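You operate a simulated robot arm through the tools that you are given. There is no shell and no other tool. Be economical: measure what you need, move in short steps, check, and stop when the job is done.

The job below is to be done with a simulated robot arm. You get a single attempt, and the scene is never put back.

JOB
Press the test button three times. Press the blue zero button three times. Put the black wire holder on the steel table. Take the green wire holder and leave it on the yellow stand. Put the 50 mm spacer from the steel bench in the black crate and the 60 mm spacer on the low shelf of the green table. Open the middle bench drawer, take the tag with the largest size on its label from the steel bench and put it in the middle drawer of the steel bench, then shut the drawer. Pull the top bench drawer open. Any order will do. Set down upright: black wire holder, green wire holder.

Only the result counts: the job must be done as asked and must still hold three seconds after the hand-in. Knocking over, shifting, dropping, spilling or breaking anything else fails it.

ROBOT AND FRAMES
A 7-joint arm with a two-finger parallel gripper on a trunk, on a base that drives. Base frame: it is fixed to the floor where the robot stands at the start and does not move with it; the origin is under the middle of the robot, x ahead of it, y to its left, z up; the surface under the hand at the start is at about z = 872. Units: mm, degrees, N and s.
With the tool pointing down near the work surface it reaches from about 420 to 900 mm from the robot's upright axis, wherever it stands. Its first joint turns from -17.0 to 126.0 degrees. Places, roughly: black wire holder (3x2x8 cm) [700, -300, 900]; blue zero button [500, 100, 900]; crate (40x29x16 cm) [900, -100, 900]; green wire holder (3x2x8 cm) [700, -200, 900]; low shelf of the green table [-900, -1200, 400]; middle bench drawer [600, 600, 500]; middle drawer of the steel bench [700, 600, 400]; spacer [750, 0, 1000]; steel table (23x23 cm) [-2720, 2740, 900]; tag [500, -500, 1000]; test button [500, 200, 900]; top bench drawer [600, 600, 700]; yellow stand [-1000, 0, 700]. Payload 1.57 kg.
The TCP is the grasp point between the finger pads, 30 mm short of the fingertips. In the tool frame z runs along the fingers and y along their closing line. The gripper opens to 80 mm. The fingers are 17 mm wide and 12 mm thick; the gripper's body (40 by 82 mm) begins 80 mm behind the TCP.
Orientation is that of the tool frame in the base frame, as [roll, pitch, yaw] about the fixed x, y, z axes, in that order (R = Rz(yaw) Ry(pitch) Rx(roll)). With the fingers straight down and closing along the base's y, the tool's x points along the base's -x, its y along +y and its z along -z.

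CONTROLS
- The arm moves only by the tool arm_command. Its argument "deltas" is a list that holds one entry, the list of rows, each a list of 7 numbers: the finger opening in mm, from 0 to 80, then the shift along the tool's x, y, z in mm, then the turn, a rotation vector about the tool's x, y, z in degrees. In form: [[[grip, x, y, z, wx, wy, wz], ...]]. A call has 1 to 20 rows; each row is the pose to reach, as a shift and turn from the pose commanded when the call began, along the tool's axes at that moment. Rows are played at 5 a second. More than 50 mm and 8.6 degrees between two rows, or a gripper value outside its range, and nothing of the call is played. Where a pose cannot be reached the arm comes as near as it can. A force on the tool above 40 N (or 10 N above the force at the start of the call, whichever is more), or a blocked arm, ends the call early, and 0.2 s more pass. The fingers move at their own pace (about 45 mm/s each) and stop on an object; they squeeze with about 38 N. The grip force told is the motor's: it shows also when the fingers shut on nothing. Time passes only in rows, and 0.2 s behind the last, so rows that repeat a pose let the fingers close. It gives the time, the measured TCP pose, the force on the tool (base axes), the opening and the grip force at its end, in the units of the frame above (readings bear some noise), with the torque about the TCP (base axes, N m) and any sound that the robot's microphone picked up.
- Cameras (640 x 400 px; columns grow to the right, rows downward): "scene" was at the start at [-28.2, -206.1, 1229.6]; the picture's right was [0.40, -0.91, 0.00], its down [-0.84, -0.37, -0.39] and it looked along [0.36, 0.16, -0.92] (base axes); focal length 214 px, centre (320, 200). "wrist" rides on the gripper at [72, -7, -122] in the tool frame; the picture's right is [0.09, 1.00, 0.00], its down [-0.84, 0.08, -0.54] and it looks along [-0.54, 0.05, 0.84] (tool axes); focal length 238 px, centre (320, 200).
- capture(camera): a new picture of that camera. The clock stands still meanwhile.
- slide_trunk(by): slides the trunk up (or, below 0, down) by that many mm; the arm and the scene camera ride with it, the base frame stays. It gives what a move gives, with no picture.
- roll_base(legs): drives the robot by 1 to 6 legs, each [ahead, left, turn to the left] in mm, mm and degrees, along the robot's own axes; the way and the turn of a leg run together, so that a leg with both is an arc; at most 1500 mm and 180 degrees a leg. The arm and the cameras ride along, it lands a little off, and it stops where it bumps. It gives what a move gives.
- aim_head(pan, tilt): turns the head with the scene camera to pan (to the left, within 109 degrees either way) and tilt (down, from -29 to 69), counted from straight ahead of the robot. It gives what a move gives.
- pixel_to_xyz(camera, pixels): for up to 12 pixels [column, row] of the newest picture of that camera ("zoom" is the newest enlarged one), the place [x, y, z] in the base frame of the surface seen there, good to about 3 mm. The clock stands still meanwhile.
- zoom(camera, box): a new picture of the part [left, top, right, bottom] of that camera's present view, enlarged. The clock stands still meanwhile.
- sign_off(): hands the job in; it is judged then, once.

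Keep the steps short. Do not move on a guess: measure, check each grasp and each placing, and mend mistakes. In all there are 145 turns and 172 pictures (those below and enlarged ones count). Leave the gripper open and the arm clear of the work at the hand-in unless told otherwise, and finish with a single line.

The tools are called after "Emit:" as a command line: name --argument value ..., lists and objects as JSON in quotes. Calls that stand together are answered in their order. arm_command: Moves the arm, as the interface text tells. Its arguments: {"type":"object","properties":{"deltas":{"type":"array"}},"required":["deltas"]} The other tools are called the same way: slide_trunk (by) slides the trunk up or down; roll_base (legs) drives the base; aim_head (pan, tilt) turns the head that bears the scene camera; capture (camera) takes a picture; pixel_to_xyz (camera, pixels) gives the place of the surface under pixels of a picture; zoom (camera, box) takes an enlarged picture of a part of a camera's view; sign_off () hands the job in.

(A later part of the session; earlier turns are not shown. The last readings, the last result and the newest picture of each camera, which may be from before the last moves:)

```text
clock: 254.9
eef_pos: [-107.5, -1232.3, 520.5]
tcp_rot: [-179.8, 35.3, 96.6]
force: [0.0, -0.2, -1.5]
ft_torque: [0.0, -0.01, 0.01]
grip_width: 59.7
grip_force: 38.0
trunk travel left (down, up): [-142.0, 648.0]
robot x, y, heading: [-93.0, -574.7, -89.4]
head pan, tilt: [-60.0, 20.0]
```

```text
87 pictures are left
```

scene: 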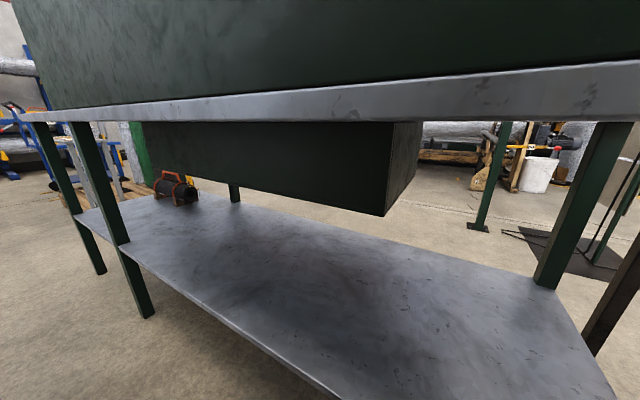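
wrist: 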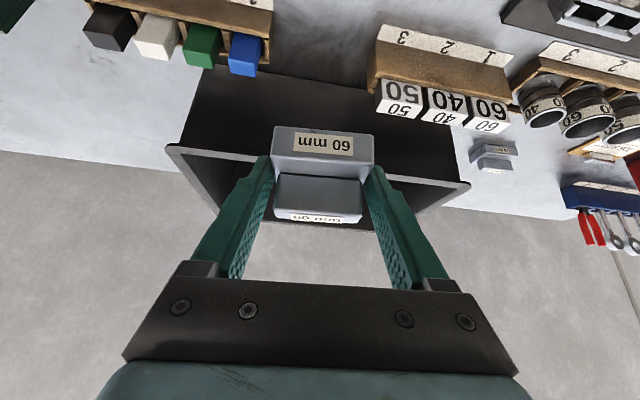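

A box hangs under the table top. I measure it and the free shelf area.

Emit:
pixel_to_xyz --camera "scene" --pixels '[[385, 214], [388, 125], [150, 150], [250, 190], [350, 300], [300, 370], [400, 350], [220, 310], [420, 180], [350, 110], [500, 320], [125, 240]]'

```text
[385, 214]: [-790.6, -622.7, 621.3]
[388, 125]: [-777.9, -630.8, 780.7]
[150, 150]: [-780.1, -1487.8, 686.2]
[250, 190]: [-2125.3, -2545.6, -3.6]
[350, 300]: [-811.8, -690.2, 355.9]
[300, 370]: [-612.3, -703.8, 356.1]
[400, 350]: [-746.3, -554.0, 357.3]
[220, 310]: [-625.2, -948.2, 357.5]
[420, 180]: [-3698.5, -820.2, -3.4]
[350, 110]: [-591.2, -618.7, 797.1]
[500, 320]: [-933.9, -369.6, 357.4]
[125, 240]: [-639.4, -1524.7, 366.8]
```

Shelf is free: edge x -605, z 357; the hanging box is at x ≤ -780, bottom 621. I swing the arm to the right in an arc at z 520 (first half).

Emit:
arm_command --deltas '[[[40, 1.4, -37.4, -1, 2.2, 0, 3.1], [40, 4.7, -74.5, -3.3, 4.4, 0, 6.3], [40, 10.1, -111.1, -7.2, 6.7, 0, 9.4], [40, 17.5, -147.1, -12.3, 8.9, 0, 12.6], [40, 26.8, -182.2, -18.9, 11.1, 0, 15.7], [40, 37.9, -216.4, -26.8, 13.3, 0, 18.8], [40, 50.8, -249.5, -35.9, 15.6, 0, 22], [40, 65.5, -281.3, -46.3, 17.8, 0, 25.1], [40, 81.8, -311.6, -57.9, 20, 0, 28.3], [40, 99.8, -340.5, -70.6, 22.2, 0, 31.4], [40, 119.1, -367.8, -84.2, 24.4, 0, 34.6], [40, 139.9, -393.2, -98.9, 26.7, 0, 37.7], [40, 161.9, -416.8, -114.5, 28.9, 0, 40.8]]]'

Emit:
capture --camera "scene"

```text
clock: 257.7
eef_pos: [-542.0, -1083.7, 519.2]
tcp_rot: [-179.7, 35.4, 46.7]
force: [0.3, -1.0, -2.8]
ft_torque: [0.02, -0.02, 0.0]
grip_width: 59.6
grip_force: 38.2
trunk travel left (down, up): [-142.0, 648.0]
robot x, y, heading: [-91.3, -570.0, -89.8]
head pan, tilt: [-60.0, 20.0]
```

```text
86 pictures are left
```

scene: 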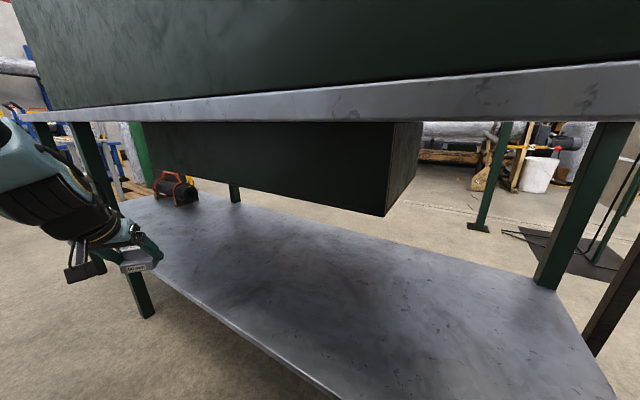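

Works. Move to about (-690,-1000) still at z 519.

Emit:
arm_command --deltas '[[[40, -7, -34, 5, 2.3, 0, 3.3], [40, -14, -67, 10, 4.6, 0, 6.5], [40, -20, -100, 14, 6.9, 0, 9.8], [40, -27, -133, 19, 9.2, 0, 13], [40, -33, -165, 23.3, 11.5, 0, 16.3], [40, -33, -165, 23.3, 11.5, 0, 16.3]]]'

Emit:
capture --camera "scene"

```text
clock: 259.1
eef_pos: [-689.1, -996.2, 520.8]
tcp_rot: [-179.8, 35.4, 26.6]
force: [0.3, 0.0, -2.3]
ft_torque: [-0.01, -0.01, 0.03]
grip_width: 59.2
grip_force: 38.0
trunk travel left (down, up): [-142.0, 648.0]
robot x, y, heading: [-94.1, -568.2, -89.4]
head pan, tilt: [-60.0, 20.0]
```

```text
85 pictures are left
```

scene: 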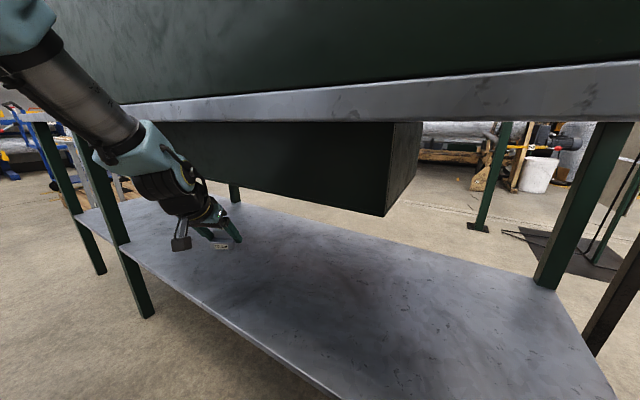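

Clear. Lower by trunk 118.

Emit:
slide_trunk --by -118

Emit:
capture --camera "wrist"

```text
clock: 260.6
eef_pos: [-689.6, -997.0, 402.4]
tcp_rot: [-179.8, 35.4, 26.6]
force: [0.3, 0.5, -2.5]
ft_torque: [0.01, -0.03, 0.0]
grip_width: 59.6
grip_force: 38.2
trunk travel left (down, up): [-24.0, 766.0]
robot x, y, heading: [-94.7, -571.1, -89.2]
head pan, tilt: [-60.0, 20.0]
```

```text
84 pictures are left
```

wrist: 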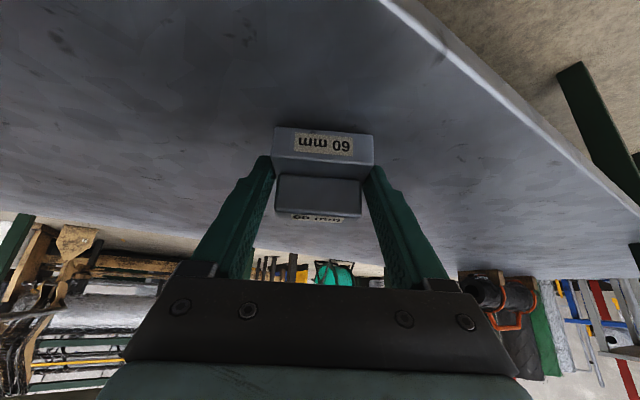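

Small steps down until contact (expected at TCP 394).

Emit:
slide_trunk --by -6

Emit:
slide_trunk --by -3

```text
clock: 261.1
eef_pos: [-690.3, -997.1, 396.2]
tcp_rot: [-179.8, 35.3, 26.6]
force: [0.7, -0.4, -3.3]
ft_torque: [-0.02, -0.04, 0.02]
grip_width: 59.5
grip_force: 37.8
trunk travel left (down, up): [-18.0, 772.0]
robot x, y, heading: [-94.9, -569.3, -89.4]
head pan, tilt: [-60.0, 20.0]
```

```text
clock: 261.6
eef_pos: [-689.6, -997.0, 395.2]
tcp_rot: [-179.9, 35.6, 26.6]
force: [1.9, 2.3, 8.9]
ft_torque: [-0.17, -0.38, 0.08]
grip_width: 59.4
grip_force: 38.6
trunk travel left (down, up): [-15.0, 775.0]
robot x, y, heading: [-92.6, -567.2, -89.6]
head pan, tilt: [-60.0, 20.0]
```

Contact. Open to 80 and withdraw along the tool axis.

Emit:
arm_command --deltas '[[[80, 0, 0, 0, 0, 0, 0], [80, 0, 0, 0, 0, 0, 0], [80, 0, 0, 0, 0, 0, 0], [80, 0, 0, -30, 0, 0, 0], [80, 0, 0, -60, 0, 0, 0], [80, 0, 0, -100, 0, 0, 0], [80, 0, 0, -100, 0, 0, 0]]]'

Emit:
capture --camera "wrist"

```text
clock: 263.2
eef_pos: [-641.2, -969.3, 476.1]
tcp_rot: [-179.9, 35.5, 26.7]
force: [0.4, 0.1, -0.1]
ft_torque: [-0.01, 0.01, 0.01]
grip_width: 79.9
grip_force: 0.1
trunk travel left (down, up): [-15.0, 775.0]
robot x, y, heading: [-91.2, -571.2, -89.6]
head pan, tilt: [-60.0, 20.0]
```

```text
83 pictures are left
```

wrist: 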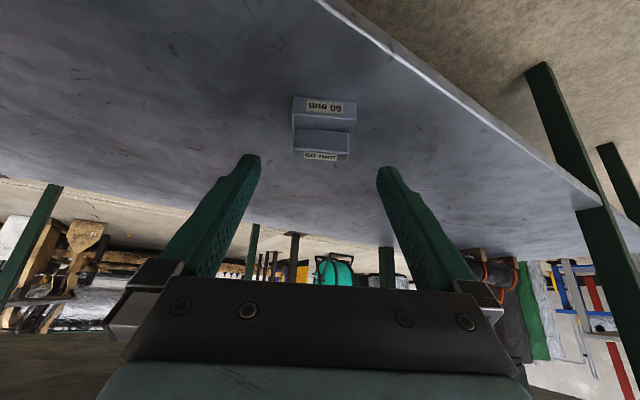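

Spacer rests on the shelf. Swing the arm back to point ahead (-y).

Emit:
arm_command --deltas '[[[80, 4.2, 35.3, -2.9, -2.2, 0, -3.1], [80, 10.3, 70.2, -7.3, -4.4, 0, -6.3], [80, 18.3, 104.5, -12.9, -6.7, 0, -9.4], [80, 28.1, 138, -19.8, -8.9, 0, -12.6], [80, 39.7, 170.7, -28.1, -11.1, 0, -15.7], [80, 53.2, 202.4, -37.6, -13.3, 0, -18.8], [80, 68.3, 232.8, -48.3, -15.5, 0, -22], [80, 85.1, 262, -60.2, -17.8, 0, -25.1], [80, 103.5, 289.7, -73.2, -20, 0, -28.3], [80, 123.2, 315.9, -87.1, -22.2, 0, -31.4], [80, 144.4, 340.3, -102.1, -24.4, 0, -34.5], [80, 167, 363, -118.1, -26.6, 0, -37.7], [80, 190.5, 383.7, -134.7, -28.9, 0, -40.8], [80, 215.3, 402.5, -152.3, -31.1, 0, -44], [80, 241, 419.1, -170.4, -33.3, 0, -47.1], [80, 267.6, 433.7, -189.3, -35.5, 0, -50.2], [80, 295, 446, -208.6, -37.7, 0, -53.4], [80, 322.9, 456, -228.3, -40, 0, -56.5], [80, 322.9, 456, -228.3, -40, 0, -56.5]]]'

Emit:
slide_trunk --by 400

Emit:
slide_trunk --by 320

```text
clock: 267.2
eef_pos: [-79.6, -1201.2, 475.5]
tcp_rot: [-179.8, 35.3, 96.1]
force: [0.2, -0.4, 1.2]
ft_torque: [0.01, 0.03, -0.02]
grip_width: 80.2
grip_force: 0.0
trunk travel left (down, up): [-15.0, 775.0]
robot x, y, heading: [-96.0, -567.6, -89.3]
head pan, tilt: [-60.0, 20.0]
```

```text
clock: 271.1
eef_pos: [-80.6, -1200.8, 874.2]
tcp_rot: [-179.8, 35.2, 95.9]
force: [0.1, -0.5, -0.1]
ft_torque: [0.03, -0.03, 0.0]
grip_width: 79.8
grip_force: 0.1
trunk travel left (down, up): [-415.0, 375.0]
robot x, y, heading: [-92.3, -571.0, -89.2]
head pan, tilt: [-60.0, 20.0]
```

```text
clock: 274.2
eef_pos: [-81.1, -1202.3, 1193.8]
tcp_rot: [-179.8, 35.2, 95.8]
force: [-0.3, -0.3, 0.6]
ft_torque: [-0.01, -0.04, 0.0]
grip_width: 80.0
grip_force: 0.0
trunk travel left (down, up): [-735.0, 55.0]
robot x, y, heading: [-91.9, -568.6, -89.4]
head pan, tilt: [-60.0, 20.0]
```

Now back to the bench for the holders. Route: out of the aisle, turn at (-400,600), back toward the gap.

Emit:
roll_base --legs '[[0, -158, 0], [-1170, 0, 0], [0, -150, 0], [0, 0, 89.4]]'

```text
clock: 286.1
eef_pos: [190.3, 632.2, 1194.1]
tcp_rot: [-179.8, 35.1, -172.1]
force: [-0.5, 0.3, -0.6]
ft_torque: [-0.01, -0.01, 0.04]
grip_width: 80.1
grip_force: 0.1
trunk travel left (down, up): [-735.0, 55.0]
robot x, y, heading: [-440.1, 597.1, 2.7]
head pan, tilt: [-60.0, 20.0]
```

Emit:
roll_base --legs '[[92, 0, -2.7], [0, -508, 0]]'

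Emit:
arm_command --deltas '[[[60, 10, 0, -10, 0, 7, 0], [60, 25, 0, -25, 0, 14, 0], [60, 40, 0, -40, 0, 21, 0], [60, 60, 0, -50, 0, 28, 0], [60, 80, 0, -60, 0, 35, 0], [60, 80, 0, -60, 0, 35, 0]]]'

```text
clock: 289.8
eef_pos: [283.1, 97.3, 1192.8]
tcp_rot: [-179.8, 35.2, -174.6]
force: [-0.4, -0.9, -0.2]
ft_torque: [0.02, 0.01, 0.02]
grip_width: 80.0
grip_force: 0.0
trunk travel left (down, up): [-735.0, 55.0]
robot x, y, heading: [-349.3, 89.3, -0.0]
head pan, tilt: [-60.0, 20.0]
```

```text
clock: 291.1
eef_pos: [184.6, 88.6, 1196.5]
tcp_rot: [-179.8, 0.3, -174.7]
force: [-0.7, 0.0, -0.2]
ft_torque: [-0.01, -0.02, -0.02]
grip_width: 60.1
grip_force: 0.0
trunk travel left (down, up): [-735.0, 55.0]
robot x, y, heading: [-346.6, 88.3, -0.2]
head pan, tilt: [-60.0, 20.0]
```

Emit:
roll_base --legs '[[205, 0, 0.2], [0, -320, 0], [115, 0, 0]]'

Emit:
arm_command --deltas '[[[60, -40, 0, 10, 0, 0, 2.5], [60, -80, 0, 20, 0, 0, 5], [60, -110, 0, 30, 0, 0, 5], [60, -110, 0, 30, 0, 0, 5]]]'

Emit:
capture --camera "wrist"

```text
clock: 295.3
eef_pos: [502.9, -223.1, 1197.1]
tcp_rot: [-179.8, 0.2, -174.3]
force: [0.1, 0.6, -0.4]
ft_torque: [-0.04, 0.0, -0.03]
grip_width: 59.9
grip_force: 0.1
trunk travel left (down, up): [-735.0, 55.0]
robot x, y, heading: [-29.3, -227.6, 0.4]
head pan, tilt: [-60.0, 20.0]
```

```text
clock: 296.3
eef_pos: [613.3, -212.8, 1169.6]
tcp_rot: [-179.7, 0.3, -179.4]
force: [0.0, -0.3, 1.0]
ft_torque: [0.02, 0.02, 0.03]
grip_width: 60.0
grip_force: 0.0
trunk travel left (down, up): [-735.0, 55.0]
robot x, y, heading: [-29.8, -228.6, 0.6]
head pan, tilt: [-60.0, 20.0]
```

```text
82 pictures are left
```

wrist: 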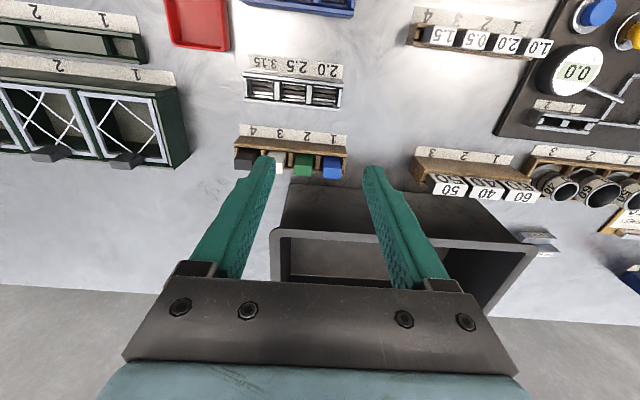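

Emit:
zoom --camera "wrist" --box '[228, 120, 356, 200]'

Emit:
pixel_to_xyz --camera "zoom" --pixels '[[370, 255], [370, 215], [370, 180], [340, 255], [405, 255], [335, 285], [400, 290], [85, 225], [85, 195], [480, 285], [370, 120], [300, 240]]'

```text
5.00 times, centred on (292, 160) of wrist
```

zoom: 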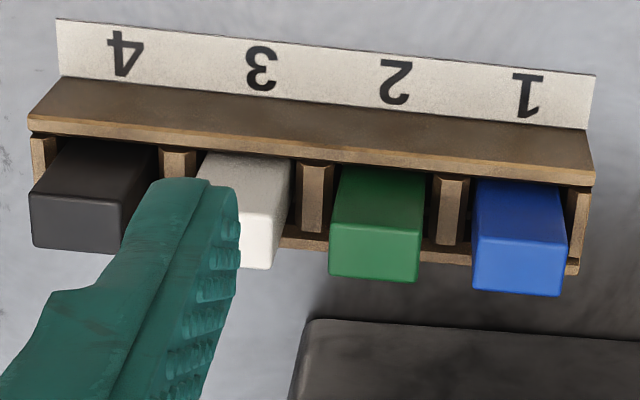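

```text
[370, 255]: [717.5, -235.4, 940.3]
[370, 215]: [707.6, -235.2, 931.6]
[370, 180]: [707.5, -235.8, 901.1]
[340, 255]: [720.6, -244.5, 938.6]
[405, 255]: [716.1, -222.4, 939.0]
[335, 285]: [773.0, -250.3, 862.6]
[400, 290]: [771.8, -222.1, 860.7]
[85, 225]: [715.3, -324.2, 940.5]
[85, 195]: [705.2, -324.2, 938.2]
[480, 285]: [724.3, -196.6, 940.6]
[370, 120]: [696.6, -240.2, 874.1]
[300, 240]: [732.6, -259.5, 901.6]
```

Green: centre (716.5,-234), front face x 707, top 940; rack edges to 901. I turn to yaw -90 to close along x and go above it at z 1100.

Emit:
arm_command --deltas '[[[50, -20, -4, 0, 0, 0, -8], [50, -40, -8, 0, 0, 0, -16], [50, -60, -12, 0, 0, 0, -24], [50, -80, -16, 0, 0, 0, -32], [50, -103, -21, 0, 0, 0, -40], [50, -103, -21, 0, 0, 0, -48], [50, -103, -21, 20, 0, 0, -56], [50, -103, -21, 40, 0, 0, -64], [50, -103, -21, 60, 0, 0, -72], [50, -103, -21, 70, 0, 0, -80], [50, -103, -21, 70, 0, 0, -88], [50, -103, -21, 70, 0, 0, -90.5], [50, -103, -21, 70, 0, 0, -90.5]]]'

Emit:
capture --camera "wrist"

```text
clock: 299.1
eef_pos: [717.6, -233.8, 1097.9]
tcp_rot: [-179.8, -0.2, -88.8]
force: [0.0, 0.1, 0.3]
ft_torque: [-0.01, -0.05, 0.03]
grip_width: 50.1
grip_force: 0.1
trunk travel left (down, up): [-735.0, 55.0]
robot x, y, heading: [-29.1, -227.9, 0.6]
head pan, tilt: [-60.0, 20.0]
```

```text
80 pictures are left
```

wrist: 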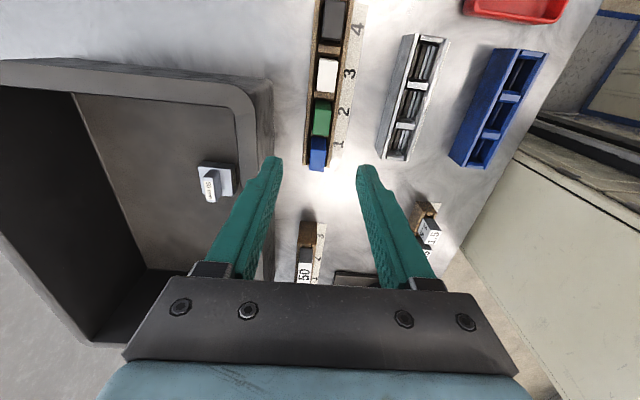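

Lower to TCP 937 and look.

Emit:
arm_command --deltas '[[[50, 0, 1, 40, 0, 0, 1], [50, 0, 1, 80, 0, 0, 1], [50, 0, 1, 120, 0, 0, 1], [50, 0, 1, 145, 0, 0, 1], [50, 0, 1, 161, 0, 0, 1], [50, 0, 1, 161, 0, 0, 1]]]'

Emit:
capture --camera "wrist"

```text
clock: 300.5
eef_pos: [715.8, -233.3, 937.2]
tcp_rot: [-179.8, -0.2, -89.8]
force: [0.7, -0.7, -0.2]
ft_torque: [0.0, -0.05, 0.01]
grip_width: 50.4
grip_force: 0.0
trunk travel left (down, up): [-735.0, 55.0]
robot x, y, heading: [-29.4, -226.9, 0.4]
head pan, tilt: [-60.0, 20.0]
```

```text
79 pictures are left
```

wrist: 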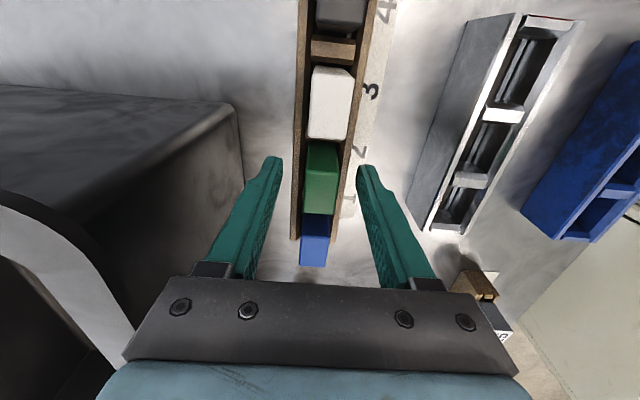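

Green is centred between the fingers. Close and lift.

Emit:
arm_command --deltas '[[[30, 0, 0, 0, 0, 0, 0], [8, 0, 0, 0, 0, 0, 0], [8, 0, 0, 0, 0, 0, 0], [8, 0, 0, 0, 0, 0, 0], [8, 0, 0, -15, 0, 0, 0], [8, 0, 0, -50, 0, 0, 0], [8, 0, 0, -90, 0, 0, 0], [8, 0, 0, -130, 0, 0, 0], [8, 0, 0, -170, 0, 0, 0], [8, 0, 0, -205, 0, 0, 0], [8, 0, 0, -205, 0, 0, 0]]]'

Emit:
capture --camera "wrist"

```text
clock: 302.9
eef_pos: [716.1, -231.8, 1141.8]
tcp_rot: [-179.7, 0.0, -89.8]
force: [-0.3, -0.9, -0.3]
ft_torque: [0.02, 0.03, -0.01]
grip_width: 18.8
grip_force: 33.4
trunk travel left (down, up): [-735.0, 55.0]
robot x, y, heading: [-29.4, -225.6, 0.3]
head pan, tilt: [-60.0, 20.0]
```

```text
78 pictures are left
```

wrist: 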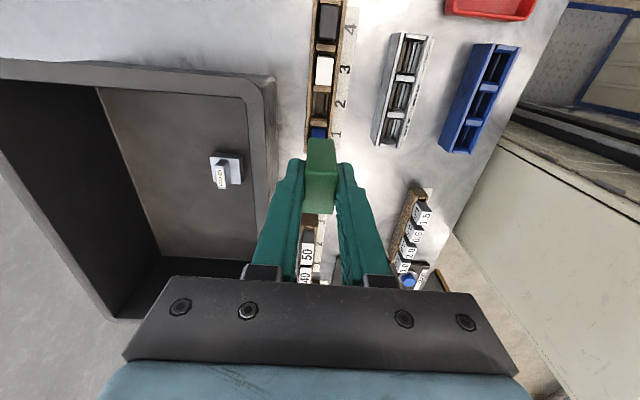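

Green held. Pull in 150 and drive out.

Emit:
arm_command --deltas '[[[8, 0, 40, 0, 0, 0, 0], [8, 0, 80, 0, 0, 0, 0], [8, 0, 120, 0, 0, 0, 0], [8, 0, 150, 0, 0, 0, 0], [8, 0, 150, 0, 0, 0, 0]]]'

Emit:
roll_base --legs '[[-113, 0, -0.3], [0, 318, 0]]'

```text
clock: 304.1
eef_pos: [564.6, -233.0, 1143.1]
tcp_rot: [-179.9, -0.1, -89.9]
force: [0.0, -0.2, -0.6]
ft_torque: [0.0, 0.03, 0.02]
grip_width: 18.9
grip_force: 32.9
trunk travel left (down, up): [-735.0, 55.0]
robot x, y, heading: [-35.3, -227.8, 0.4]
head pan, tilt: [-60.0, 20.0]
```

```text
clock: 307.0
eef_pos: [449.9, 82.8, 1142.7]
tcp_rot: [-179.8, -0.1, -90.1]
force: [0.6, -0.9, -2.0]
ft_torque: [0.01, -0.03, 0.0]
grip_width: 18.9
grip_force: 33.3
trunk travel left (down, up): [-735.0, 55.0]
robot x, y, heading: [-141.8, 91.1, 0.2]
head pan, tilt: [-60.0, 20.0]
```

Emit:
roll_base --legs '[[-208, 0, -0.2], [0, 520, 0], [-70, 0, 0], [0, 0, -178]]'

```text
clock: 319.2
eef_pos: [-1024.5, 606.4, 1142.0]
tcp_rot: [-179.8, -0.2, 91.2]
force: [-0.3, 0.5, -0.9]
ft_torque: [-0.01, -0.04, 0.01]
grip_width: 19.0
grip_force: 32.9
trunk travel left (down, up): [-735.0, 55.0]
robot x, y, heading: [-428.6, 608.8, -178.6]
head pan, tilt: [-60.0, 20.0]
```

Emit:
roll_base --legs '[[-92, 0, -1.4], [0, 485, 0]]'

Emit:
slide_trunk --by -250

Emit:
capture --camera "wrist"

```text
clock: 322.8
eef_pos: [-930.9, 149.6, 1142.4]
tcp_rot: [-179.8, 0.0, 89.3]
force: [-0.4, 0.2, -0.8]
ft_torque: [0.01, 0.01, -0.01]
grip_width: 18.8
grip_force: 32.6
trunk travel left (down, up): [-735.0, 55.0]
robot x, y, heading: [-338.2, 132.6, 179.7]
head pan, tilt: [-60.0, 20.0]
```

```text
clock: 325.4
eef_pos: [-931.2, 150.1, 892.3]
tcp_rot: [-179.8, -0.1, 89.3]
force: [-0.3, -0.4, -0.8]
ft_torque: [0.02, 0.01, -0.02]
grip_width: 19.0
grip_force: 32.9
trunk travel left (down, up): [-485.0, 305.0]
robot x, y, heading: [-342.2, 136.2, 179.9]
head pan, tilt: [-60.0, 20.0]
```

```text
77 pictures are left
```

wrist: 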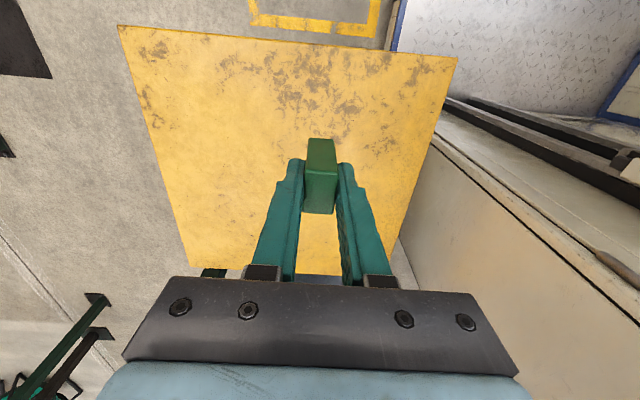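

Shift 45 toward the stand middle and lower to just above it.

Emit:
arm_command --deltas '[[[8, -22, 0, 0, 0, 0, 0], [8, -45, 0, 0, 0, 0, 0], [8, -45, 0, 0, 0, 0, 0]]]'

Emit:
slide_trunk --by -112

Emit:
slide_trunk --by -4

Emit:
capture --camera "wrist"

```text
clock: 326.2
eef_pos: [-931.6, 104.4, 893.6]
tcp_rot: [-179.9, -0.2, 89.3]
force: [-0.8, 0.4, -0.8]
ft_torque: [-0.02, 0.0, -0.03]
grip_width: 19.0
grip_force: 33.7
trunk travel left (down, up): [-485.0, 305.0]
robot x, y, heading: [-335.0, 132.6, 179.7]
head pan, tilt: [-60.0, 20.0]
```

```text
clock: 327.6
eef_pos: [-931.6, 104.9, 781.4]
tcp_rot: [-179.8, -0.1, 89.3]
force: [0.3, -0.5, -0.2]
ft_torque: [0.0, 0.02, -0.01]
grip_width: 19.1
grip_force: 33.4
trunk travel left (down, up): [-373.0, 417.0]
robot x, y, heading: [-338.4, 135.0, 179.8]
head pan, tilt: [-60.0, 20.0]
```

```text
clock: 328.1
eef_pos: [-931.4, 103.9, 778.6]
tcp_rot: [-179.8, -0.2, 89.2]
force: [0.3, -0.6, 0.0]
ft_torque: [0.01, 0.03, -0.03]
grip_width: 19.3
grip_force: 32.8
trunk travel left (down, up): [-369.0, 421.0]
robot x, y, heading: [-340.0, 132.7, 179.7]
head pan, tilt: [-60.0, 20.0]
```

```text
76 pictures are left
```

wrist: 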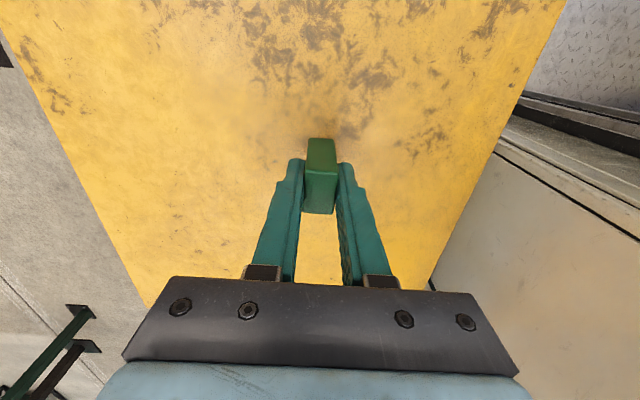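

Emit:
slide_trunk --by -3

Emit:
slide_trunk --by -2

Emit:
slide_trunk --by -2

```text
clock: 328.6
eef_pos: [-930.7, 105.4, 775.2]
tcp_rot: [-179.9, -0.1, 89.4]
force: [0.0, 0.3, -0.9]
ft_torque: [0.0, -0.03, 0.02]
grip_width: 19.0
grip_force: 33.4
trunk travel left (down, up): [-366.0, 424.0]
robot x, y, heading: [-334.2, 137.4, 179.7]
head pan, tilt: [-60.0, 20.0]
```

```text
clock: 329.2
eef_pos: [-930.6, 106.0, 772.2]
tcp_rot: [-179.8, -0.2, 89.3]
force: [-0.2, -0.9, -0.3]
ft_torque: [0.0, -0.02, -0.01]
grip_width: 19.1
grip_force: 32.9
trunk travel left (down, up): [-364.0, 426.0]
robot x, y, heading: [-335.4, 132.7, 180.0]
head pan, tilt: [-60.0, 20.0]
```

```text
clock: 329.7
eef_pos: [-931.3, 105.0, 772.5]
tcp_rot: [-179.7, -0.1, 89.3]
force: [0.5, 0.7, 9.2]
ft_torque: [0.07, -0.13, 0.01]
grip_width: 18.9
grip_force: 33.6
trunk travel left (down, up): [-362.0, 428.0]
robot x, y, heading: [-336.6, 136.7, 179.6]
head pan, tilt: [-60.0, 20.0]
```

Contact (9 N). Open and rise.

Emit:
arm_command --deltas '[[[50, 0, 0, 0, 0, 0, 0], [50, 0, 0, 0, 0, 0, 0], [50, 0, 0, 0, 0, 0, 0], [50, 0, 0, 0, 0, 0, 0]]]'

Emit:
slide_trunk --by 366

Emit:
capture --camera "wrist"

Emit:
aim_head --pan -60 --tilt 15

Emit:
capture --camera "scene"

Emit:
aim_head --pan -20 --tilt 15

Emit:
capture --camera "scene"

```text
clock: 330.7
eef_pos: [-930.7, 105.8, 770.4]
tcp_rot: [-179.8, -0.2, 89.3]
force: [-0.5, -0.1, -0.2]
ft_torque: [-0.01, -0.01, -0.03]
grip_width: 49.8
grip_force: 0.1
trunk travel left (down, up): [-362.0, 428.0]
robot x, y, heading: [-334.5, 135.5, 179.8]
head pan, tilt: [-60.0, 20.0]
```

```text
clock: 334.2
eef_pos: [-931.0, 104.2, 1137.9]
tcp_rot: [-179.8, -0.1, 89.3]
force: [-0.2, -0.7, 0.6]
ft_torque: [0.0, 0.01, -0.01]
grip_width: 49.9
grip_force: 0.1
trunk travel left (down, up): [-728.0, 62.0]
robot x, y, heading: [-336.1, 136.0, 179.4]
head pan, tilt: [-60.0, 20.0]
```

```text
75 pictures are left
```

wrist: 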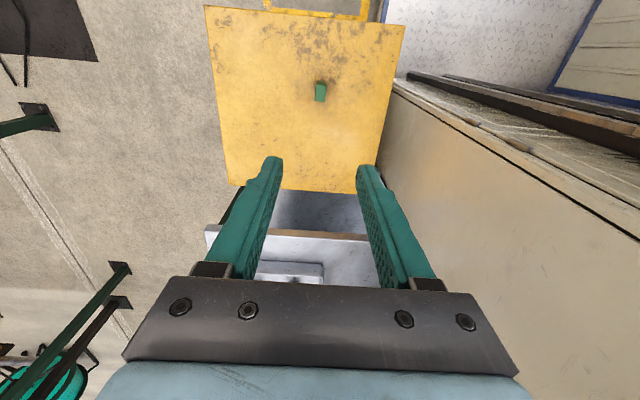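

```text
clock: 334.9
eef_pos: [-932.6, 104.3, 1136.4]
tcp_rot: [-179.9, -0.1, 89.4]
force: [-0.4, 0.2, 0.1]
ft_torque: [0.0, 0.0, -0.01]
grip_width: 49.9
grip_force: 0.1
trunk travel left (down, up): [-728.0, 62.0]
robot x, y, heading: [-341.1, 136.5, 179.7]
head pan, tilt: [-60.0, 15.0]
```

```text
74 pictures are left
```

scene: 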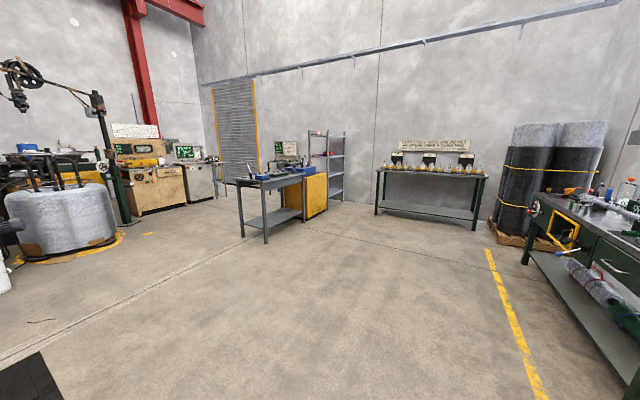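

```text
clock: 336.0
eef_pos: [-931.7, 105.7, 1137.3]
tcp_rot: [-179.8, -0.1, 89.3]
force: [0.4, 0.5, 0.7]
ft_torque: [0.01, -0.02, -0.02]
grip_width: 50.0
grip_force: 0.0
trunk travel left (down, up): [-728.0, 62.0]
robot x, y, heading: [-331.5, 133.6, 179.8]
head pan, tilt: [-20.0, 15.0]
```

```text
73 pictures are left
```

scene: 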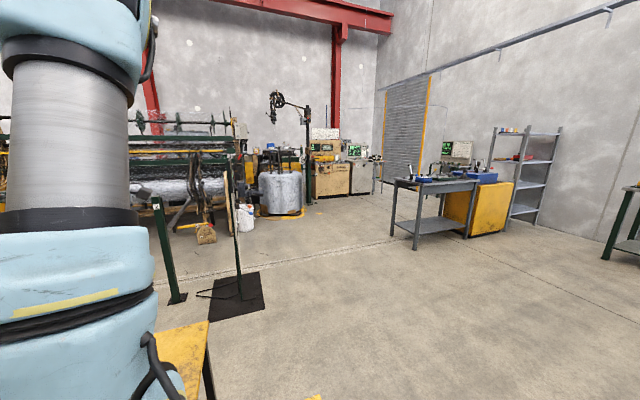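

Green stands upright on the stand. The steel table at (-2720,2740) should be in direction of the workbench with the monitor. I zoom and measure.

Emit:
zoom --camera "scene" --box '[370, 110, 530, 260]'

Emit:
pixel_to_xyz --camera "scene" --pixels '[[396, 184], [415, 193], [476, 183], [455, 178], [440, 186], [428, 190], [416, 248], [392, 235], [508, 200], [500, 235]]'

```text
2.67 times, centred on (450, 185) of scene
```

zoom: 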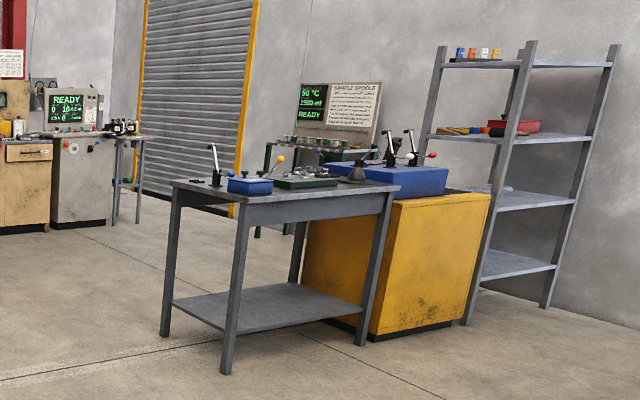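

```text
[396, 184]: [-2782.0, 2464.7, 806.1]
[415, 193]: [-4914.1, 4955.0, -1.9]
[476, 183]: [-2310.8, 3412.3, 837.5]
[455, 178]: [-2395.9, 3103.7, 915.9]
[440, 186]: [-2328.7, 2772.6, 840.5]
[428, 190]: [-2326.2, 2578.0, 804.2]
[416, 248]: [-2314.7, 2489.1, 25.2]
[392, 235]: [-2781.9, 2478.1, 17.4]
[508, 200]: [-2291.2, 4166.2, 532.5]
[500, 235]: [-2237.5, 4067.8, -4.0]
```

The gray table (x -2790..-2310, y 2465..3400, top about 845) is the target. Now fetch the black holder: back to the gap.

Emit:
roll_base --legs '[[0, -480, 0], [88, 0, 0], [0, 0, 180], [70, 0, 0]]'

```text
clock: 347.4
eef_pos: [245.4, 609.1, 1136.9]
tcp_rot: [-179.8, -0.1, -93.6]
force: [-0.6, -0.4, 0.0]
ft_torque: [-0.02, -0.01, 0.02]
grip_width: 50.0
grip_force: 0.1
trunk travel left (down, up): [-728.0, 62.0]
robot x, y, heading: [-350.0, 612.4, -3.3]
head pan, tilt: [-20.0, 15.0]
```

Emit:
roll_base --legs '[[0, 0, 3.3], [0, -522, 0]]'

```text
clock: 350.9
eef_pos: [245.0, 117.4, 1136.9]
tcp_rot: [-179.8, -0.1, -90.3]
force: [-0.1, -0.4, -0.3]
ft_torque: [0.04, -0.02, 0.03]
grip_width: 50.0
grip_force: 0.1
trunk travel left (down, up): [-728.0, 62.0]
robot x, y, heading: [-345.7, 83.8, 0.1]
head pan, tilt: [-20.0, 15.0]
```

Emit:
roll_base --legs '[[203, 4, 0], [0, -443, 0], [112, 0, 0]]'

Emit:
capture --camera "wrist"

```text
clock: 355.6
eef_pos: [565.1, -319.0, 1136.6]
tcp_rot: [-179.8, -0.1, -90.2]
force: [0.9, 0.4, 0.0]
ft_torque: [-0.03, 0.01, -0.02]
grip_width: 49.8
grip_force: 0.0
trunk travel left (down, up): [-728.0, 62.0]
robot x, y, heading: [-29.8, -352.1, 0.3]
head pan, tilt: [-20.0, 15.0]
```

```text
71 pictures are left
```

wrist: 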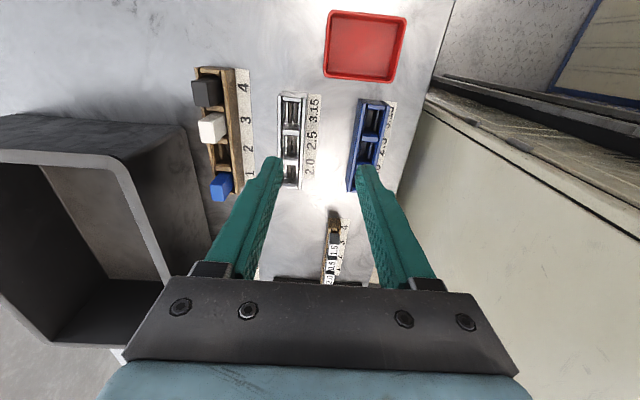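

Emit:
zoom --camera "wrist" --box '[170, 55, 266, 130]'

Emit:
pixel_to_xyz --camera "wrist" --pixels '[[205, 86], [205, 96], [197, 92], [214, 90], [218, 90], [206, 82], [206, 102], [229, 92]]'

```text
5.33 times, centred on (218, 92) of wrist
```

zoom: 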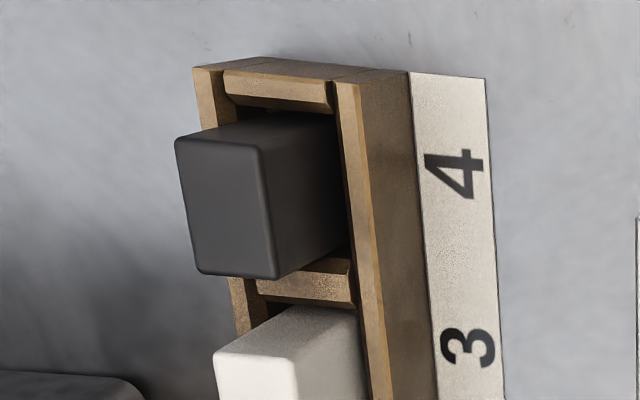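

```text
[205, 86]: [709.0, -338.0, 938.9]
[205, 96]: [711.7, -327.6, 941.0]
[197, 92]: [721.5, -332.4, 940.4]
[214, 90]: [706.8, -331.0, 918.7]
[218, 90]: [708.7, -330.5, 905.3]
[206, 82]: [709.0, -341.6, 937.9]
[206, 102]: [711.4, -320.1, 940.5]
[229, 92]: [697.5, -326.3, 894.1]
```

Black: centre (716.5,-326), top 940. Move above and down to z 1000.

Emit:
arm_command --deltas '[[[50, 2, -40, 10, 0, 0, 0], [50, 4, -80, 20, 0, 0, 0], [50, 6, -120, 30, 0, 0, 0], [50, 7, -151, 50, 0, 0, 0], [50, 7, -151, 95, 0, 0, 0], [50, 7, -151, 135, 0, 0, 0], [50, 7, -151, 135, 0, 0, 0]]]'

Emit:
capture --camera "wrist"

```text
clock: 357.2
eef_pos: [716.4, -325.5, 1000.4]
tcp_rot: [-179.7, -0.1, -90.2]
force: [0.9, -0.2, 0.0]
ft_torque: [0.0, -0.01, -0.01]
grip_width: 50.0
grip_force: 0.0
trunk travel left (down, up): [-728.0, 62.0]
robot x, y, heading: [-29.7, -350.1, 0.1]
head pan, tilt: [-20.0, 15.0]
```

```text
69 pictures are left
```

wrist: 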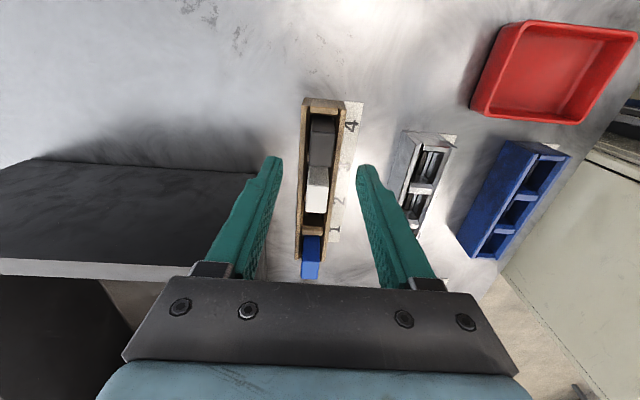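

Emit:
pixel_to_xyz --camera "wrist" --pixels '[[320, 140], [320, 130], [320, 155], [320, 162], [312, 150], [330, 150]]'

```text
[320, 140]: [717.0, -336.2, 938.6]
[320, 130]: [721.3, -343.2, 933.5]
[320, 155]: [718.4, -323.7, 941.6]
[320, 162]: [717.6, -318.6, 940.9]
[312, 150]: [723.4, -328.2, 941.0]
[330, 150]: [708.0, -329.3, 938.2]
```

Centre (716,-327). Lower to 937, close, lift.

Emit:
arm_command --deltas '[[[50, 1.5, 0, 30, 0, 0, 0], [50, 1.5, 0, 55, 0, 0, 0], [50, 1.5, 0, 63, 0, 0, 0], [50, 1.5, 0, 63, 0, 0, 0], [20, 1.5, 0, 63, 0, 0, 0], [8, 1.5, 0, 63, 0, 0, 0], [8, 1.5, 0, 63, 0, 0, 0], [8, 1.5, 0, 63, 0, 0, 0], [8, 1.5, 0, 48, 0, 0, 0], [8, 1.5, 0, 10, 0, 0, 0], [8, 1.5, 0, -35, 0, 0, 0], [8, 1.5, 0, -80, 0, 0, 0], [8, 1.5, 0, -120, 0, 0, 0], [8, 1.5, 0, -140, 0, 0, 0], [8, 1.5, 0, -140, 0, 0, 0]]]'

Emit:
capture --camera "wrist"

```text
clock: 360.4
eef_pos: [715.0, -328.2, 1144.1]
tcp_rot: [-179.8, -0.1, -90.1]
force: [0.5, 0.6, -0.9]
ft_torque: [0.03, 0.0, 0.0]
grip_width: 18.8
grip_force: 33.5
trunk travel left (down, up): [-728.0, 62.0]
robot x, y, heading: [-25.3, -350.3, 0.1]
head pan, tilt: [-20.0, 15.0]
```

```text
68 pictures are left
```

wrist: 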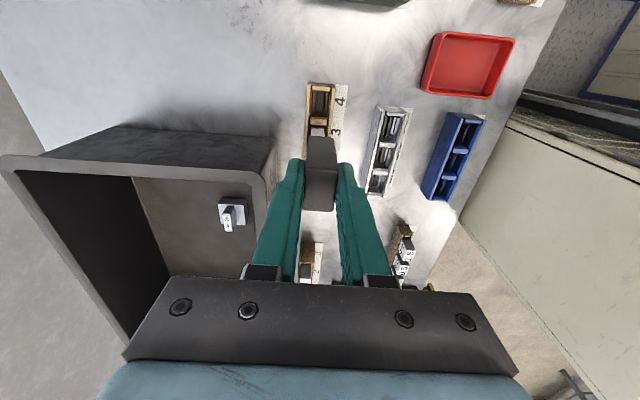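

Black held. Pull in 130, drive to the gap.

Emit:
arm_command --deltas '[[[8, 0, 40, 0, 0, 0, 0], [8, 0, 80, 0, 0, 0, 0], [8, 0, 120, 0, 0, 0, 0], [8, 0, 130, 0, 0, 0, 0], [8, 0, 130, 0, 0, 0, 0]]]'

Emit:
roll_base --legs '[[-113, 0, 0], [0, 440, 0]]'

```text
clock: 361.6
eef_pos: [583.9, -326.9, 1143.3]
tcp_rot: [-179.7, -0.2, -90.3]
force: [0.3, 0.0, -1.0]
ft_torque: [-0.01, -0.01, -0.02]
grip_width: 19.2
grip_force: 32.9
trunk travel left (down, up): [-728.0, 62.0]
robot x, y, heading: [-27.6, -354.0, 0.0]
head pan, tilt: [-20.0, 15.0]
```

```text
clock: 365.1
eef_pos: [469.0, 118.0, 1143.4]
tcp_rot: [-179.8, 0.0, -89.8]
force: [0.1, -0.1, 0.4]
ft_torque: [-0.01, -0.03, 0.01]
grip_width: 18.9
grip_force: 33.2
trunk travel left (down, up): [-728.0, 62.0]
robot x, y, heading: [-142.3, 87.8, 0.7]
head pan, tilt: [-20.0, 15.0]
```

Emit:
roll_base --legs '[[-208, 0, -0.7], [0, 530, 0], [-80, 0, 0], [0, 0, 135]]'

Emit:
aim_head --pan -5 --tilt 15

Emit:
capture --camera "scene"

```text
clock: 375.7
eef_pos: [-885.1, 1043.9, 1143.0]
tcp_rot: [-179.9, -0.1, 45.1]
force: [-0.2, -0.5, -0.8]
ft_torque: [0.01, 0.0, 0.0]
grip_width: 18.8
grip_force: 33.2
trunk travel left (down, up): [-728.0, 62.0]
robot x, y, heading: [-432.4, 632.8, 135.5]
head pan, tilt: [-20.0, 15.0]
```

```text
clock: 376.5
eef_pos: [-885.2, 1044.4, 1142.8]
tcp_rot: [-179.8, -0.1, 45.1]
force: [0.3, 0.2, -1.7]
ft_torque: [-0.04, 0.04, 0.0]
grip_width: 19.0
grip_force: 33.0
trunk travel left (down, up): [-728.0, 62.0]
robot x, y, heading: [-429.9, 634.9, 135.6]
head pan, tilt: [-5.0, 15.0]
```

```text
67 pictures are left
```

scene: 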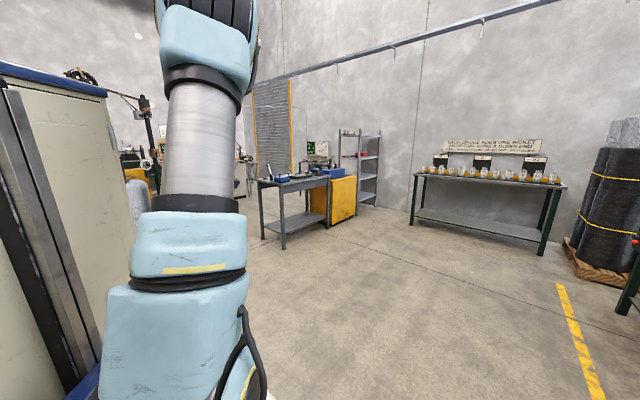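

Floor ahead is clear. Drive 1250 ahead.

Emit:
roll_base --legs '[[1250, 0, 0]]'

Emit:
aim_head --pan -10 --tilt 25

Emit:
capture --camera "scene"

```text
clock: 382.7
eef_pos: [-1755.8, 1917.9, 1142.9]
tcp_rot: [-179.9, -0.1, 44.6]
force: [-0.9, -0.2, -0.9]
ft_torque: [-0.01, -0.02, -0.01]
grip_width: 19.1
grip_force: 33.6
trunk travel left (down, up): [-728.0, 62.0]
robot x, y, heading: [-1303.9, 1504.0, 135.0]
head pan, tilt: [-5.0, 15.0]
```

```text
clock: 383.4
eef_pos: [-1756.0, 1918.7, 1142.8]
tcp_rot: [-179.7, -0.1, 44.4]
force: [1.1, 0.0, -0.7]
ft_torque: [0.04, 0.01, -0.03]
grip_width: 18.8
grip_force: 33.2
trunk travel left (down, up): [-728.0, 62.0]
robot x, y, heading: [-1303.7, 1502.6, 134.9]
head pan, tilt: [-10.0, 25.0]
```

```text
66 pictures are left
```

scene: 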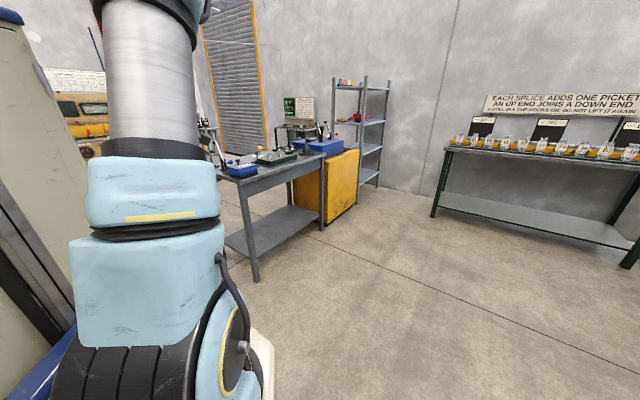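

Emit:
zoom --camera "scene" --box '[200, 100, 360, 200]'

Emit:
pixel_to_xyz --camera "zoom" --pixels '[[165, 320], [300, 270], [480, 205], [200, 300], [95, 280], [165, 290], [300, 240], [240, 235], [400, 225], [450, 190], [110, 200], [400, 60]]'

```text
4.00 times, centred on (280, 150) of scene
```

zoom: 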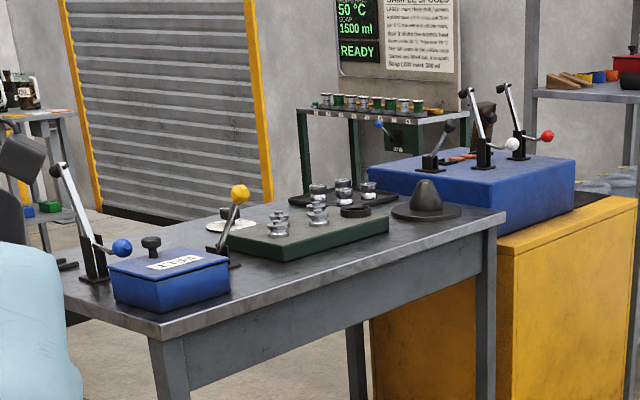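

```text
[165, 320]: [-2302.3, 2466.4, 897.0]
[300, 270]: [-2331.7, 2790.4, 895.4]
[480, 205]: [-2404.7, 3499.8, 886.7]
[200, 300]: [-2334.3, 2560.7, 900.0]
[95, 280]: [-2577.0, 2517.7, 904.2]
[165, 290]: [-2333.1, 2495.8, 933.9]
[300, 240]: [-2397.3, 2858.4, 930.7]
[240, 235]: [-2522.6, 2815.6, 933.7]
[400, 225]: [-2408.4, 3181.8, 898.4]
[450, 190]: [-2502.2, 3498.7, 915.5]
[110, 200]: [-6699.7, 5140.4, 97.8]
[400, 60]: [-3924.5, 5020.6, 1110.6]
```

Table top z 898; the near half is full, the free patch is at about (-2720,2740) on the far side. I approach from its -y end with heading 90. First turn to heading 180 and look ahead.

Emit:
roll_base --legs '[[0, 0, 45]]'

Emit:
aim_head --pan -8 --tilt 25

Emit:
capture --camera "scene"

```text
clock: 385.9
eef_pos: [-1919.6, 1472.2, 1141.9]
tcp_rot: [-179.8, 0.0, 90.1]
force: [1.0, 0.1, -0.8]
ft_torque: [-0.02, -0.01, -0.01]
grip_width: 18.8
grip_force: 33.4
trunk travel left (down, up): [-728.0, 62.0]
robot x, y, heading: [-1305.2, 1500.9, -179.5]
head pan, tilt: [-10.0, 25.0]
```

```text
clock: 386.5
eef_pos: [-1918.2, 1471.1, 1142.8]
tcp_rot: [-179.8, 0.0, 90.0]
force: [0.8, -0.2, -1.5]
ft_torque: [0.01, 0.0, 0.0]
grip_width: 18.7
grip_force: 33.1
trunk travel left (down, up): [-728.0, 62.0]
robot x, y, heading: [-1303.9, 1497.7, -179.5]
head pan, tilt: [-8.0, 25.0]
```

```text
64 pictures are left
```

scene: 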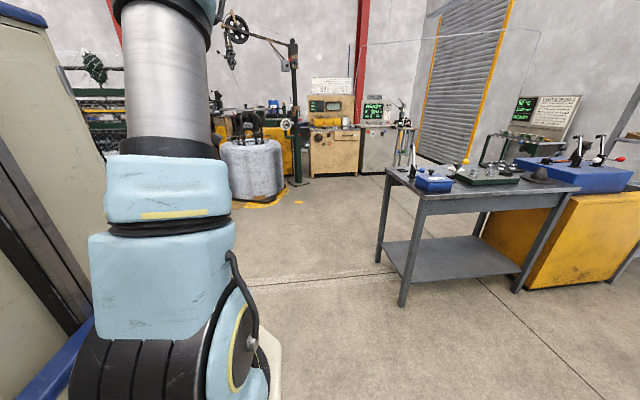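

Clear. Drive 1385 ahead and turn right 90.

Emit:
roll_base --legs '[[1385, 0, 0], [0, 0, -90.5]]'

Emit:
aim_head --pan 0 --tilt 30

Emit:
capture --camera "scene"

```text
clock: 397.4
eef_pos: [-2707.0, 2105.0, 1143.0]
tcp_rot: [-179.7, -0.1, -2.1]
force: [0.5, 0.3, -0.1]
ft_torque: [0.0, -0.01, 0.0]
grip_width: 18.9
grip_force: 33.7
trunk travel left (down, up): [-728.0, 62.0]
robot x, y, heading: [-2701.3, 1492.2, 88.4]
head pan, tilt: [-8.0, 25.0]
```

```text
clock: 398.1
eef_pos: [-2707.3, 2104.3, 1142.7]
tcp_rot: [-179.9, -0.2, -2.1]
force: [-0.2, -0.2, -0.7]
ft_torque: [0.01, 0.02, -0.05]
grip_width: 19.0
grip_force: 33.4
trunk travel left (down, up): [-728.0, 62.0]
robot x, y, heading: [-2698.0, 1488.1, 88.2]
head pan, tilt: [0.0, 30.0]
```

```text
63 pictures are left
```

scene: 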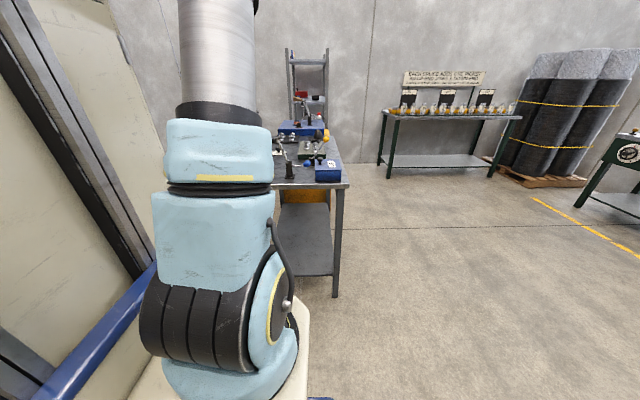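

Turn 1.7 and drive 330 ahead; then look at the table with the wrist camera.

Emit:
roll_base --legs '[[0, 0, 1.7], [330, 0, 0]]'

Emit:
capture --camera "wrist"

Emit:
aim_head --pan -8 --tilt 30

Emit:
capture --camera "scene"

```text
clock: 400.6
eef_pos: [-2724.7, 2426.0, 1143.0]
tcp_rot: [-179.8, -0.2, -0.4]
force: [-0.7, -0.8, -0.5]
ft_torque: [0.03, -0.02, 0.0]
grip_width: 18.9
grip_force: 33.0
trunk travel left (down, up): [-728.0, 62.0]
robot x, y, heading: [-2699.9, 1810.3, 90.2]
head pan, tilt: [0.0, 30.0]
```

```text
62 pictures are left
```

wrist: 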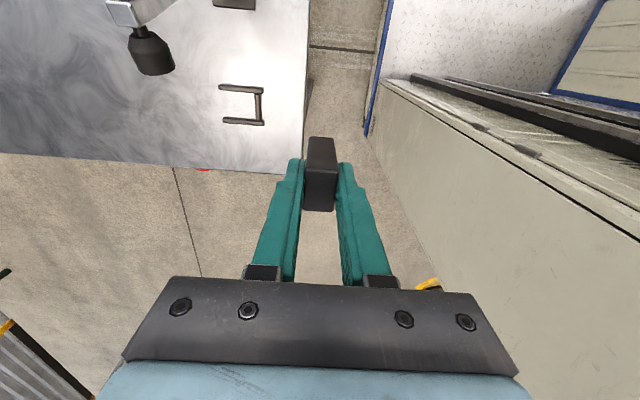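

```text
clock: 401.3
eef_pos: [-2724.7, 2426.0, 1142.1]
tcp_rot: [-179.8, -0.1, -0.4]
force: [-0.7, -0.3, -0.4]
ft_torque: [0.0, 0.01, -0.02]
grip_width: 19.1
grip_force: 33.6
trunk travel left (down, up): [-728.0, 62.0]
robot x, y, heading: [-2702.2, 1811.0, 89.9]
head pan, tilt: [-8.0, 30.0]
```

```text
61 pictures are left
```

scene: 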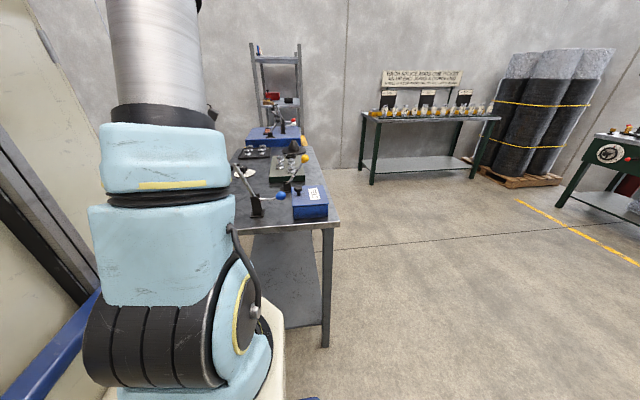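

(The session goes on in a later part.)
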